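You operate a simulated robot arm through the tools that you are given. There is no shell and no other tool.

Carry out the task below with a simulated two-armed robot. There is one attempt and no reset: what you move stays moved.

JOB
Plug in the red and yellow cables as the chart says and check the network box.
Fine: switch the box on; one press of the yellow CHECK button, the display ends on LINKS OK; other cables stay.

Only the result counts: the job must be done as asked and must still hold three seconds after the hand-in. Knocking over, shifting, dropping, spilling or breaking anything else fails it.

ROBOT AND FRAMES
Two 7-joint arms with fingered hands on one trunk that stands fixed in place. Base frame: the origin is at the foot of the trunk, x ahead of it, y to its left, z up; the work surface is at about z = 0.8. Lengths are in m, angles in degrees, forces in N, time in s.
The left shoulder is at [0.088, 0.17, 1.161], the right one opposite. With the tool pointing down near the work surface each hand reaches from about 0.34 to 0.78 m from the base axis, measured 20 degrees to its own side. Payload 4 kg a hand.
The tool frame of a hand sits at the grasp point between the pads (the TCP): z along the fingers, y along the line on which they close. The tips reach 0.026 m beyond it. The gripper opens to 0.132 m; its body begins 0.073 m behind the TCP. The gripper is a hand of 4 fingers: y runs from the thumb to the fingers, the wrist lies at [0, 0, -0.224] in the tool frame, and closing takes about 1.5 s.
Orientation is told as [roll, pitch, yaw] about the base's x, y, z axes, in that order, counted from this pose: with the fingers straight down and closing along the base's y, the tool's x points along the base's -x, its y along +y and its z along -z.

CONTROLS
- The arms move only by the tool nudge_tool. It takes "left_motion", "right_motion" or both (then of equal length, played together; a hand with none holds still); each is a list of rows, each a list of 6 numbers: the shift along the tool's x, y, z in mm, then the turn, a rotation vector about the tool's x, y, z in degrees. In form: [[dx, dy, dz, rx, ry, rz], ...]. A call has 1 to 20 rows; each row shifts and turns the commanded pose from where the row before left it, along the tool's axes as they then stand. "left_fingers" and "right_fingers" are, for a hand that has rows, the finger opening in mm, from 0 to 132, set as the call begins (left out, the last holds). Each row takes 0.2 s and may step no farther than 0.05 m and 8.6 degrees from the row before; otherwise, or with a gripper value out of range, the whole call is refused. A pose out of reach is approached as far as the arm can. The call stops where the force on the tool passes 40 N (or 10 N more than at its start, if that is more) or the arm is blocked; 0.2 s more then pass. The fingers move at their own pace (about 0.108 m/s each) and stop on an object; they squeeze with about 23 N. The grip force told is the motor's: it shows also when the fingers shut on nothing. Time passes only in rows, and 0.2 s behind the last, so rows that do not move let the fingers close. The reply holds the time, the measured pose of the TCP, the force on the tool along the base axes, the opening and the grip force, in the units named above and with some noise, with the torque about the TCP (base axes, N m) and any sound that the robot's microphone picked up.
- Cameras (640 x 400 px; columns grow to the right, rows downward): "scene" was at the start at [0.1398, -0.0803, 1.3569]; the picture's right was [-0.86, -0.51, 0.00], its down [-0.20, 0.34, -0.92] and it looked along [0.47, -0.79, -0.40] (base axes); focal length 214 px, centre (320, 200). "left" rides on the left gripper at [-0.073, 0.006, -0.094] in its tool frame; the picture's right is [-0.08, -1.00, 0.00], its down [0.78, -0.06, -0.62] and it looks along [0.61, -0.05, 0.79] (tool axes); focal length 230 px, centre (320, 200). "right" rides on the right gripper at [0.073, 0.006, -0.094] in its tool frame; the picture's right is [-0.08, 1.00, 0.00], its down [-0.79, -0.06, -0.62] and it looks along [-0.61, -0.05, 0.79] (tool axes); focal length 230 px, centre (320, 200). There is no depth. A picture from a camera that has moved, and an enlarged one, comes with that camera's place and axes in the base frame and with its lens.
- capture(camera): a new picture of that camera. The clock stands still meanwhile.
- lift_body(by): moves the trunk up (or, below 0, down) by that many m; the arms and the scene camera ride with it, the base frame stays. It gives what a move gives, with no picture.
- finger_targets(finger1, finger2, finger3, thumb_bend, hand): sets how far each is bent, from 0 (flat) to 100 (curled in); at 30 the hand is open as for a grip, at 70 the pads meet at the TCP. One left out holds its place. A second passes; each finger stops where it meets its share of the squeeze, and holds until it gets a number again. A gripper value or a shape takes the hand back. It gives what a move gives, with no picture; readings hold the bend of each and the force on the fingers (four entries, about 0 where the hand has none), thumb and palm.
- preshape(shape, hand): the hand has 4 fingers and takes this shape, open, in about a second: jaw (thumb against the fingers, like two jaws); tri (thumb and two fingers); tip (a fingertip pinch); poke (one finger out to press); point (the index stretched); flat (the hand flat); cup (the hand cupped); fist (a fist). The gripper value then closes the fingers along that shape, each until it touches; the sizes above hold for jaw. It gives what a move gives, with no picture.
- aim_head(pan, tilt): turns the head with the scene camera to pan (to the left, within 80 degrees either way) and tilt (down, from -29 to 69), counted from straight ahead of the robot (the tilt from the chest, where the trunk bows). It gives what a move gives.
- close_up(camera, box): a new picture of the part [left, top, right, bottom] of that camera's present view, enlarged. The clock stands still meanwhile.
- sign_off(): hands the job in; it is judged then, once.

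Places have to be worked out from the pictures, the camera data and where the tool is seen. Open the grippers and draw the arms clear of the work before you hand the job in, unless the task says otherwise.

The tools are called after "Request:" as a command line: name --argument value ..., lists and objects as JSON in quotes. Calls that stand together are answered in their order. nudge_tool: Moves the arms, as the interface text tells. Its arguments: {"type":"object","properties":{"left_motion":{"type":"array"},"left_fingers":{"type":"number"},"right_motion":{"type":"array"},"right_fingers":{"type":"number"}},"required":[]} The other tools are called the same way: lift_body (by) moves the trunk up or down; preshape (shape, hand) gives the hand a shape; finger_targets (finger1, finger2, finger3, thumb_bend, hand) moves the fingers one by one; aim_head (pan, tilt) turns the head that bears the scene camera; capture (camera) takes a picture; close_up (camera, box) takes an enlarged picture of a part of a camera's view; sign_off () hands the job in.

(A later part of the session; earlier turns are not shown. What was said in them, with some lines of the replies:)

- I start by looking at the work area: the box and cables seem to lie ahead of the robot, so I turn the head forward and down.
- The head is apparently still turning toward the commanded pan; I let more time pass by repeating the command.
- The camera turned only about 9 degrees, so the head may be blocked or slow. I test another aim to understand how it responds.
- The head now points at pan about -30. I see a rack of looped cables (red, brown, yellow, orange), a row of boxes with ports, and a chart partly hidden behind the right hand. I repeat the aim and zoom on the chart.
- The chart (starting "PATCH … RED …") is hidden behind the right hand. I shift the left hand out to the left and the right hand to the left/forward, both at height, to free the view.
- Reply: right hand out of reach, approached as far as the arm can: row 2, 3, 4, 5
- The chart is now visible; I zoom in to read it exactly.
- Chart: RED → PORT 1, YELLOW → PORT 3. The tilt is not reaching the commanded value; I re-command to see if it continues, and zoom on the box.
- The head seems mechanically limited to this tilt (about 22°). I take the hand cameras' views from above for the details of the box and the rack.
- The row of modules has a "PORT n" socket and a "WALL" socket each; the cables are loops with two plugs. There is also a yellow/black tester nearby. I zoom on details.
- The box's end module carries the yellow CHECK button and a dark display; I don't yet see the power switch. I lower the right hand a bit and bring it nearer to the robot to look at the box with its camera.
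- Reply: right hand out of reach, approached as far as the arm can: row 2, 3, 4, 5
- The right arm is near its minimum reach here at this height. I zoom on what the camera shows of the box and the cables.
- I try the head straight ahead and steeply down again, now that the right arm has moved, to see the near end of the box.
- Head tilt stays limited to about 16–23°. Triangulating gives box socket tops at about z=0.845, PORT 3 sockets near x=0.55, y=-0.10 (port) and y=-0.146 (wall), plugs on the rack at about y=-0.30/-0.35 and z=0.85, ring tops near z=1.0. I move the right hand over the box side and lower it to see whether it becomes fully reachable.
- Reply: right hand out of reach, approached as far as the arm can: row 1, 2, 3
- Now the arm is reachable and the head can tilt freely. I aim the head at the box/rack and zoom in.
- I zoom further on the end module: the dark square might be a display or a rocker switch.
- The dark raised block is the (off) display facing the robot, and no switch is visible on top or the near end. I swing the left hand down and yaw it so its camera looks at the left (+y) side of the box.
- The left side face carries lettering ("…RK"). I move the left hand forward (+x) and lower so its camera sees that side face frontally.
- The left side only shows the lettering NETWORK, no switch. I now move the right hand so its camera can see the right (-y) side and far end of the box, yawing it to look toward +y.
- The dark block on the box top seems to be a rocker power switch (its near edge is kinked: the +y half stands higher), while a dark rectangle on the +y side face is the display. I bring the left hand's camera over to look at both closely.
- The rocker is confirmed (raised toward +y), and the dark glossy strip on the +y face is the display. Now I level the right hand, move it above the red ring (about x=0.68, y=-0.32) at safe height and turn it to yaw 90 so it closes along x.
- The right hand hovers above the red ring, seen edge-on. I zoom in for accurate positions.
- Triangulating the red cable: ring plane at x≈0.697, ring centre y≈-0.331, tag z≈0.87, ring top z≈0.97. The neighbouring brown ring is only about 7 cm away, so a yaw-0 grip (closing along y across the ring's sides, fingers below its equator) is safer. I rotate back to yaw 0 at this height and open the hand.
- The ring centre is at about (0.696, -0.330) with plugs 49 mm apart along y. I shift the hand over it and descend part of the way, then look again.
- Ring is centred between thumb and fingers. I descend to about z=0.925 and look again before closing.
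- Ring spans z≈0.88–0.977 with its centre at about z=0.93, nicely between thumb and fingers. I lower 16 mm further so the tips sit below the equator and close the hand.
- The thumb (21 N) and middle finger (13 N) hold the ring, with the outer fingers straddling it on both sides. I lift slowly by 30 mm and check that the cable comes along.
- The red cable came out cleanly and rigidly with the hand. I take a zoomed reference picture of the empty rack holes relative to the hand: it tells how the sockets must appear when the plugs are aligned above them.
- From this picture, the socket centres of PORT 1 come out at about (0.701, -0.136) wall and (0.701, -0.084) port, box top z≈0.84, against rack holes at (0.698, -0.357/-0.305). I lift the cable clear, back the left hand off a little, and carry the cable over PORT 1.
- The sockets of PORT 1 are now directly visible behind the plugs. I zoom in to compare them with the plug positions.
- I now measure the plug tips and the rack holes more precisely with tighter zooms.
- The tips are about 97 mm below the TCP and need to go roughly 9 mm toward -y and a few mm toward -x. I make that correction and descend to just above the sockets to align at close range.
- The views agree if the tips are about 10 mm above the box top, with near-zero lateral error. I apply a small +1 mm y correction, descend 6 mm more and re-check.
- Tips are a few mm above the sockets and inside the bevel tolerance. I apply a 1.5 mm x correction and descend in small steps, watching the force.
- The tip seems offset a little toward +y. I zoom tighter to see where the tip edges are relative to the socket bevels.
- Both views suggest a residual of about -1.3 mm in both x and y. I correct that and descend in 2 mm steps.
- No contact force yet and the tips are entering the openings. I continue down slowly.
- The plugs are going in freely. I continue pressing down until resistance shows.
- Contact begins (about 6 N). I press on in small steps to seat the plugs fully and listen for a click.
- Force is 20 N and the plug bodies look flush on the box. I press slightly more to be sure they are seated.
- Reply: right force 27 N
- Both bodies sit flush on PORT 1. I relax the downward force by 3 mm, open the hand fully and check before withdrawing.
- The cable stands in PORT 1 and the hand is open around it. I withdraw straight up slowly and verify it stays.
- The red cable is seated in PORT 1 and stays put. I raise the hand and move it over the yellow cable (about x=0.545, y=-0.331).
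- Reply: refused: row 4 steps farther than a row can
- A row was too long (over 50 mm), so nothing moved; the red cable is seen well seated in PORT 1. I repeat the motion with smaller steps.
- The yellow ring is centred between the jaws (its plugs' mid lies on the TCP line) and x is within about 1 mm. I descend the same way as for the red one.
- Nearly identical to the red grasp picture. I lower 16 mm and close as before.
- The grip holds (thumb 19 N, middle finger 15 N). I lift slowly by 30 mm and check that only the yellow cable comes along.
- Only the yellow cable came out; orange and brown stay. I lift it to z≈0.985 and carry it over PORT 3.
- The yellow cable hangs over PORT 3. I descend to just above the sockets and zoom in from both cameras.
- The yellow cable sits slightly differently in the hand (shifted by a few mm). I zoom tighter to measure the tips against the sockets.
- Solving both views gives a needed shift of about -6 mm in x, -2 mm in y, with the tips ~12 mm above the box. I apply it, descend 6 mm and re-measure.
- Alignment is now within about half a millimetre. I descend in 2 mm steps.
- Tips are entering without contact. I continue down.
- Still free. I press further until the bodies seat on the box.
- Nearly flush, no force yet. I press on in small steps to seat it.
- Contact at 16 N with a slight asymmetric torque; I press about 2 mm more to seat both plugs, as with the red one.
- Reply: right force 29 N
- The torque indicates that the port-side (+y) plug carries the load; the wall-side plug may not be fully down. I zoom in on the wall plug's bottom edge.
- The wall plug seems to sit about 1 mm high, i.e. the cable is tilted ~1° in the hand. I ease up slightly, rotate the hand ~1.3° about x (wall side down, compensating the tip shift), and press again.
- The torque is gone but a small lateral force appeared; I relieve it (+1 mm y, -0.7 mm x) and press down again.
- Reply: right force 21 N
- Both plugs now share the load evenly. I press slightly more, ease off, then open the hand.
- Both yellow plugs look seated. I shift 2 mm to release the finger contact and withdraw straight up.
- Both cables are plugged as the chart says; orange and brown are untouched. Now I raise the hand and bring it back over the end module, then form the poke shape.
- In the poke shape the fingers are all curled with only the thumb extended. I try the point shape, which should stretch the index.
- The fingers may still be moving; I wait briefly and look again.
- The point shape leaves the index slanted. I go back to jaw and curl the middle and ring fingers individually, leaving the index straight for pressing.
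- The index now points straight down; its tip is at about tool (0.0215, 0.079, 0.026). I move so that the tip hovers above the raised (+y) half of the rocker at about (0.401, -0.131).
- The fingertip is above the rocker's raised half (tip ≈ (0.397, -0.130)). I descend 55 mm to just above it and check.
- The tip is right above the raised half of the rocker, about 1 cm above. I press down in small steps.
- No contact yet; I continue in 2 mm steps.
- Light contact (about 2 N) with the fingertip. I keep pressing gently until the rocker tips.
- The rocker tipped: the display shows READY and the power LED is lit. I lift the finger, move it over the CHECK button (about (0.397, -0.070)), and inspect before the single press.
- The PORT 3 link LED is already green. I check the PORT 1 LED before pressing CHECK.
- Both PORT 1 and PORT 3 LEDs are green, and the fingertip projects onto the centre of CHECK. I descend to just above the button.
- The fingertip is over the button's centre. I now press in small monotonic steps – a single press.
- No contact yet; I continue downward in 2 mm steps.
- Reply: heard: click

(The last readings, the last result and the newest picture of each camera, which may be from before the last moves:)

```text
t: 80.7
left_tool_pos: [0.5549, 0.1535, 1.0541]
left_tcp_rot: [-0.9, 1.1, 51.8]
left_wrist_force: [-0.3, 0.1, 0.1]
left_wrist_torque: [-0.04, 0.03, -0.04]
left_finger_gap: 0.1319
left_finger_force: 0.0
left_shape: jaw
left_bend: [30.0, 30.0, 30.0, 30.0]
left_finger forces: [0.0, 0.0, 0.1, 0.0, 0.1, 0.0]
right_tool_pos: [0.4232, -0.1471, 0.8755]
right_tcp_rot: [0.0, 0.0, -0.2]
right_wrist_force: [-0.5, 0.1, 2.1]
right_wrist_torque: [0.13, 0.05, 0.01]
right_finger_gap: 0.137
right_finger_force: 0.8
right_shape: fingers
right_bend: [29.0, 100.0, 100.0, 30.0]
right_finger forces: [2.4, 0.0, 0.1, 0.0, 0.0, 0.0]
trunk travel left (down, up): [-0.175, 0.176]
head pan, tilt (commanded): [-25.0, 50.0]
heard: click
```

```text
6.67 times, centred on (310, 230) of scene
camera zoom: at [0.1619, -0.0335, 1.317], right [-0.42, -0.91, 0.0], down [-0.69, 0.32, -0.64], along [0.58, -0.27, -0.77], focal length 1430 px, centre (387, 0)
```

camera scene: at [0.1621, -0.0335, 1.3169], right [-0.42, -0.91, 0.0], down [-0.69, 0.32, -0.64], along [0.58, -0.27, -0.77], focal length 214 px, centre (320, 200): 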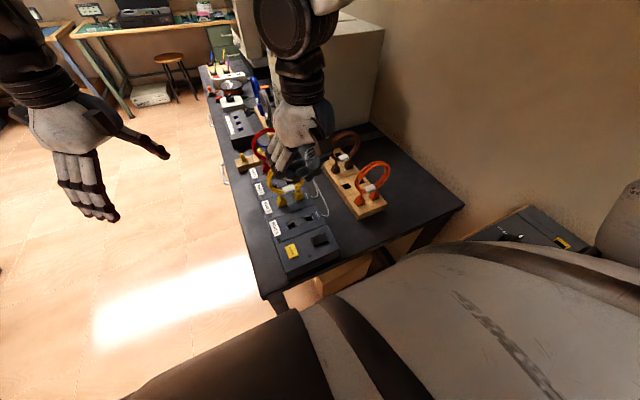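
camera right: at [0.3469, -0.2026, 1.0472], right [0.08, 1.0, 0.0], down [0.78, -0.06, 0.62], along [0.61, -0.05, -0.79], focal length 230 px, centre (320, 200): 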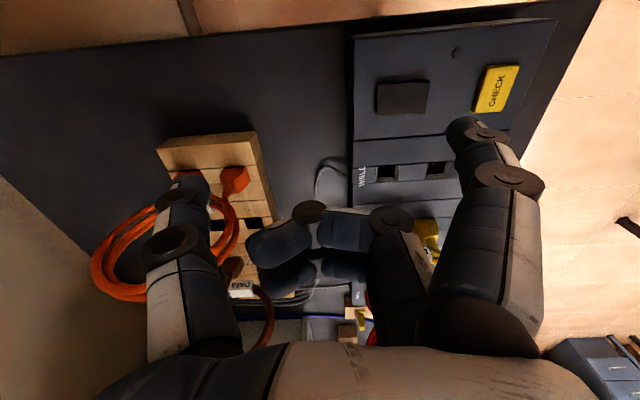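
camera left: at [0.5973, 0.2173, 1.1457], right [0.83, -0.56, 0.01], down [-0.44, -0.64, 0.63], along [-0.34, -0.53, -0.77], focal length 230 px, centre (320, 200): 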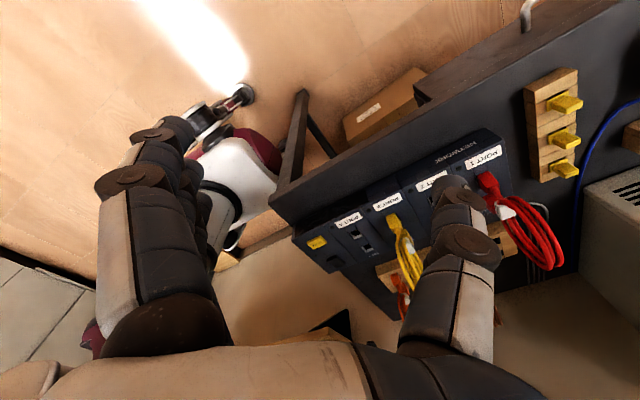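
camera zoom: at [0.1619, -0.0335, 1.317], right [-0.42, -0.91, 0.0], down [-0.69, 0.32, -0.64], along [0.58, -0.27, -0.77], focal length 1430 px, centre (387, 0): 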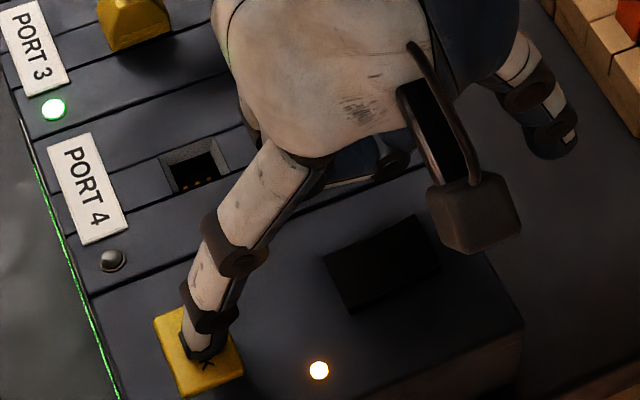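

A click was heard and the display shows CHECKING. I lift the finger straight off (one press only) and wait for the result.

Request:
nudge_tool --right_motion '[[0, 0, -8, 0, 0, 0], [0, 0, -15, 0, 0, 0], [0, 0, -20, 0, 0, 0], [0, 0, -20, 0, 0, 0], [0, 0, 0, 0, 0, 0], [0, 0, 0, 0, 0, 0], [0, 0, 0, 0, 0, 0], [0, 0, 0, 0, 0, 0]]'

Request:
close_up --camera "left" --box '[280, 190, 400, 280]'

```text
t: 82.5
left_tool_pos: [0.5565, 0.1555, 1.0547]
left_tcp_rot: [-0.9, 1.0, 51.9]
left_wrist_force: [-0.4, 0.1, 0.4]
left_wrist_torque: [-0.01, 0.0, -0.01]
left_finger_gap: 0.1319
left_finger_force: 0.0
left_shape: jaw
left_bend: [30.0, 30.0, 30.0, 30.0]
left_finger forces: [0.1, 0.1, 0.0, 0.0, 0.0, 0.1]
right_tool_pos: [0.4232, -0.1485, 0.9376]
right_tcp_rot: [0.0, 0.1, -0.2]
right_wrist_force: [-0.4, 0.5, 0.4]
right_wrist_torque: [-0.01, 0.02, -0.01]
right_finger_gap: 0.1366
right_finger_force: 0.1
right_shape: fingers
right_bend: [30.0, 100.0, 100.0, 30.0]
right_finger forces: [0.0, 0.0, 0.0, 0.1, 0.1, 0.0]
trunk travel left (down, up): [-0.175, 0.176]
head pan, tilt (commanded): [-25.0, 50.0]
```

```text
4.44 times, centred on (340, 235) of left
camera zoom: at [0.5972, 0.2173, 1.1458], right [0.83, -0.56, 0.01], down [-0.44, -0.64, 0.63], along [-0.34, -0.53, -0.77], focal length 1022 px, centre (231, 44)
```

zoom: 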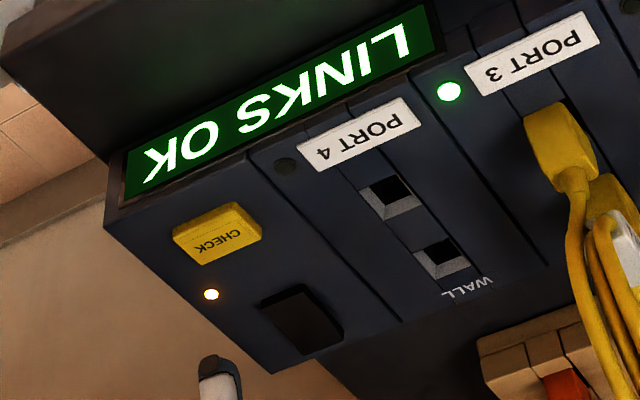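

The display reads LINKS OK. I raise the right hand away, open it, and draw both arms clear of the work.

Request:
nudge_tool --right_motion '[[0, 0, -25, 0, 0, 0], [-5, 0, -25, 0, 0, 0], [-10, 0, -25, 0, 0, 0], [-10, 0, -25, 0, 0, 0], [-10, 0, -25, 0, 0, 0], [-15, 0, -25, 0, 0, 0], [0, 0, 0, 0, 0, 0]]' --left_motion '[[-20, 0, -10, 0, 0, 0], [-20, 0, -10, 0, 0, 0], [-20, 0, -10, 0, 0, 0], [-20, 0, -10, 0, 0, 0], [0, 0, 0, 0, 0, 0], [0, 0, 0, 0, 0, 0], [0, 0, 0, 0, 0, 0]]'

Request:
preshape --shape "jaw" --hand "right"

Request:
capture --camera "scene"

Request:
capture --camera "right"

Request:
capture --camera "left"

```text
t: 84.1
left_tool_pos: [0.6053, 0.2126, 1.0931]
left_tcp_rot: [0.1, 0.0, 50.9]
left_wrist_force: [-0.4, 0.6, -0.2]
left_wrist_torque: [-0.02, -0.03, 0.01]
left_finger_gap: 0.1319
left_finger_force: 0.1
left_shape: jaw
left_bend: [30.0, 30.0, 30.0, 30.0]
left_finger forces: [0.0, 0.0, 0.0, 0.0, 0.0, 0.0]
right_tool_pos: [0.473, -0.1472, 1.0912]
right_tcp_rot: [-0.1, -0.1, -0.2]
right_wrist_force: [0.5, 0.4, 0.3]
right_wrist_torque: [0.04, 0.02, 0.05]
right_finger_gap: 0.1365
right_finger_force: 0.1
right_shape: fingers
right_bend: [30.0, 100.0, 100.0, 30.0]
right_finger forces: [0.0, 0.0, 0.0, 0.1, 0.0, 0.0]
trunk travel left (down, up): [-0.175, 0.176]
head pan, tilt (commanded): [-25.0, 50.0]
```

```text
t: 85.0
left_tool_pos: [0.6044, 0.2139, 1.093]
left_tcp_rot: [-0.1, 0.0, 51.0]
left_wrist_force: [-0.4, -0.1, 0.4]
left_wrist_torque: [-0.02, 0.01, 0.01]
left_finger_gap: 0.1319
left_finger_force: 0.1
left_shape: jaw
left_bend: [30.0, 30.0, 30.0, 30.0]
left_finger forces: [0.0, 0.0, 0.0, 0.0, 0.0, 0.0]
right_tool_pos: [0.4735, -0.1471, 1.0899]
right_tcp_rot: [-0.1, -0.1, -0.2]
right_wrist_force: [-0.7, -0.1, -0.2]
right_wrist_torque: [0.01, 0.01, 0.03]
right_finger_gap: 0.1318
right_finger_force: 0.1
right_shape: jaw
right_bend: [30.0, 30.0, 30.0, 30.0]
right_finger forces: [0.1, 0.0, 0.1, 0.0, 0.0, 0.1]
trunk travel left (down, up): [-0.175, 0.176]
head pan, tilt (commanded): [-25.0, 50.0]
```

```text
taken
camera scene: at [0.1621, -0.0335, 1.3169], right [-0.42, -0.91, 0.0], down [-0.69, 0.32, -0.64], along [0.58, -0.27, -0.77], focal length 214 px, centre (320, 200)
```

scene: 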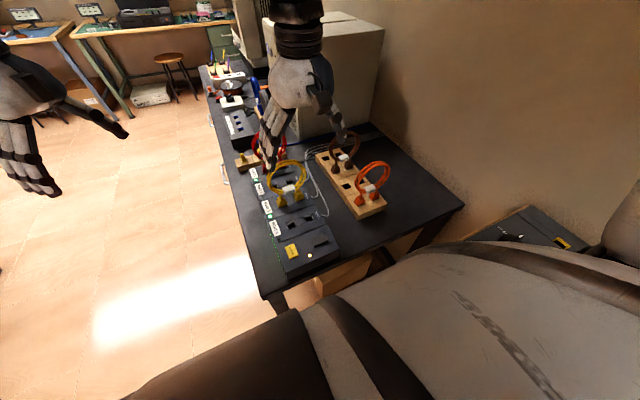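

```text
taken
camera right: at [0.3991, -0.1424, 1.1832], right [0.08, 1.0, 0.0], down [0.78, -0.06, 0.62], along [0.61, -0.05, -0.79], focal length 230 px, centre (320, 200)
```

right: 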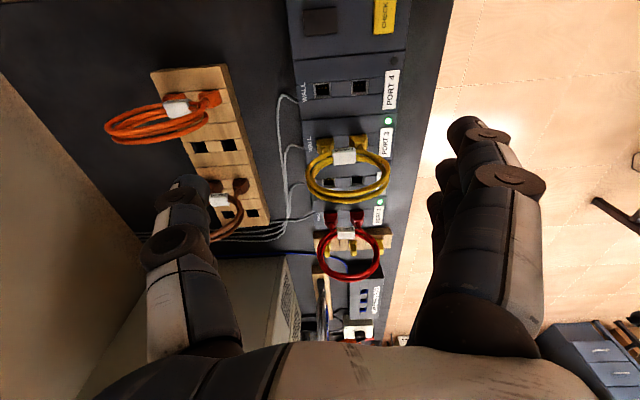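

```text
taken
camera left: at [0.6473, 0.2724, 1.1849], right [0.82, -0.57, 0.0], down [-0.45, -0.65, 0.62], along [-0.35, -0.51, -0.79], focal length 230 px, centre (320, 200)
```

left: 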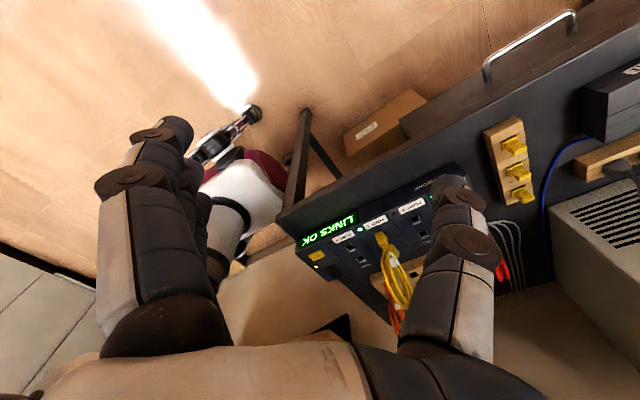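

Everything holds: LINKS OK, both port LEDs green, orange and brown cables untouched. I raise the right hand a bit further to be well clear and take a final check.

Request:
nudge_tool --right_motion '[[-10, 0, -20, 0, 0, 0], [-10, 0, -20, 0, 0, 0], [-10, 0, -20, 0, 0, 0], [0, 0, 0, 0, 0, 0], [0, 0, 0, 0, 0, 0]]' --left_motion '[[0, 0, 0, 0, 0, 0], [0, 0, 0, 0, 0, 0], [0, 0, 0, 0, 0, 0], [0, 0, 0, 0, 0, 0], [0, 0, 0, 0, 0, 0]]'

Request:
close_up --camera "left" --box '[270, 160, 550, 330]'

Request:
close_up --camera "scene" --box '[220, 120, 420, 280]'

```text
t: 86.2
left_tool_pos: [0.606, 0.2129, 1.0926]
left_tcp_rot: [0.0, 0.0, 51.0]
left_wrist_force: [0.5, 0.3, -0.4]
left_wrist_torque: [-0.01, 0.0, -0.02]
left_finger_gap: 0.1319
left_finger_force: 0.0
left_shape: jaw
left_bend: [30.0, 30.0, 30.0, 30.0]
left_finger forces: [0.0, 0.1, 0.0, 0.0, 0.0, 0.0]
right_tool_pos: [0.5043, -0.1469, 1.1495]
right_tcp_rot: [-0.1, 0.0, -0.2]
right_wrist_force: [0.1, 0.4, -0.6]
right_wrist_torque: [-0.01, 0.0, -0.03]
right_finger_gap: 0.1319
right_finger_force: 0.0
right_shape: jaw
right_bend: [30.0, 30.0, 30.0, 30.0]
right_finger forces: [0.0, 0.0, 0.2, 0.1, 0.0, 0.1]
trunk travel left (down, up): [-0.175, 0.176]
head pan, tilt (commanded): [-25.0, 50.0]
```

```text
2.29 times, centred on (410, 245) of left
camera zoom: at [0.6473, 0.2724, 1.1849], right [0.82, -0.57, 0.0], down [-0.45, -0.65, 0.62], along [-0.35, -0.51, -0.79], focal length 526 px, centre (114, 97)
```

zoom: 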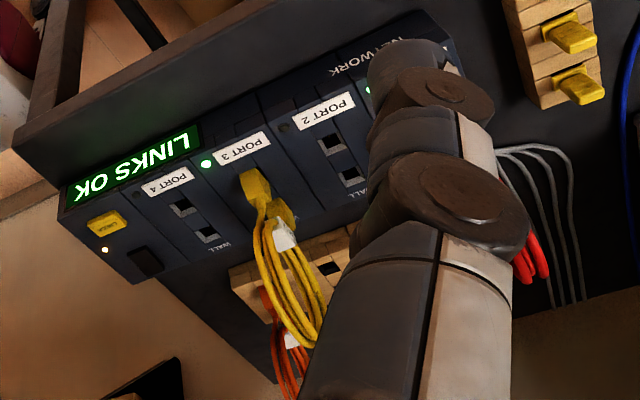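

```text
2.50 times, centred on (320, 200) of scene
camera zoom: at [0.1621, -0.0334, 1.3169], right [-0.42, -0.91, 0.0], down [-0.69, 0.32, -0.64], along [0.58, -0.27, -0.77], focal length 536 px, centre (320, 200)
```

zoom: 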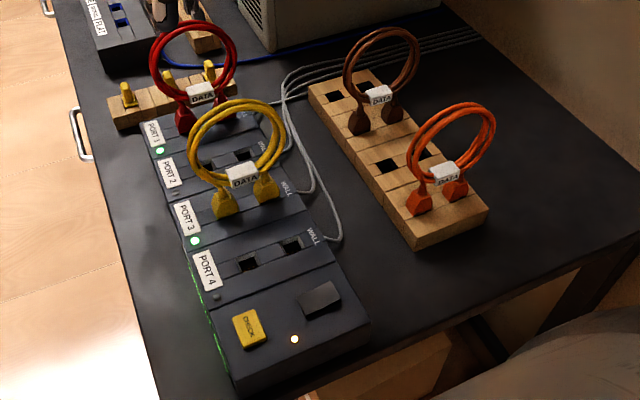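

The display still shows LINKS OK, red is in PORT 1, yellow in PORT 3, the other cables are in their places, and both hands are open and clear. I hand the job in.

Request:
sign_off

```text
The job is handed in.
```

The red cable is in PORT 1 and the yellow cable is in PORT 3, as the chart says. The network box is switched on. I pressed CHECK once, and the display showed CHECKING and then LINKS OK.

The link lights on PORT 1 and PORT 3 were green. LINKS OK was still showing in the last picture before I handed the job in. The orange and brown cables stayed in the rack, and I saw nothing else moved. Both hands were open and clear of the work when I handed in.
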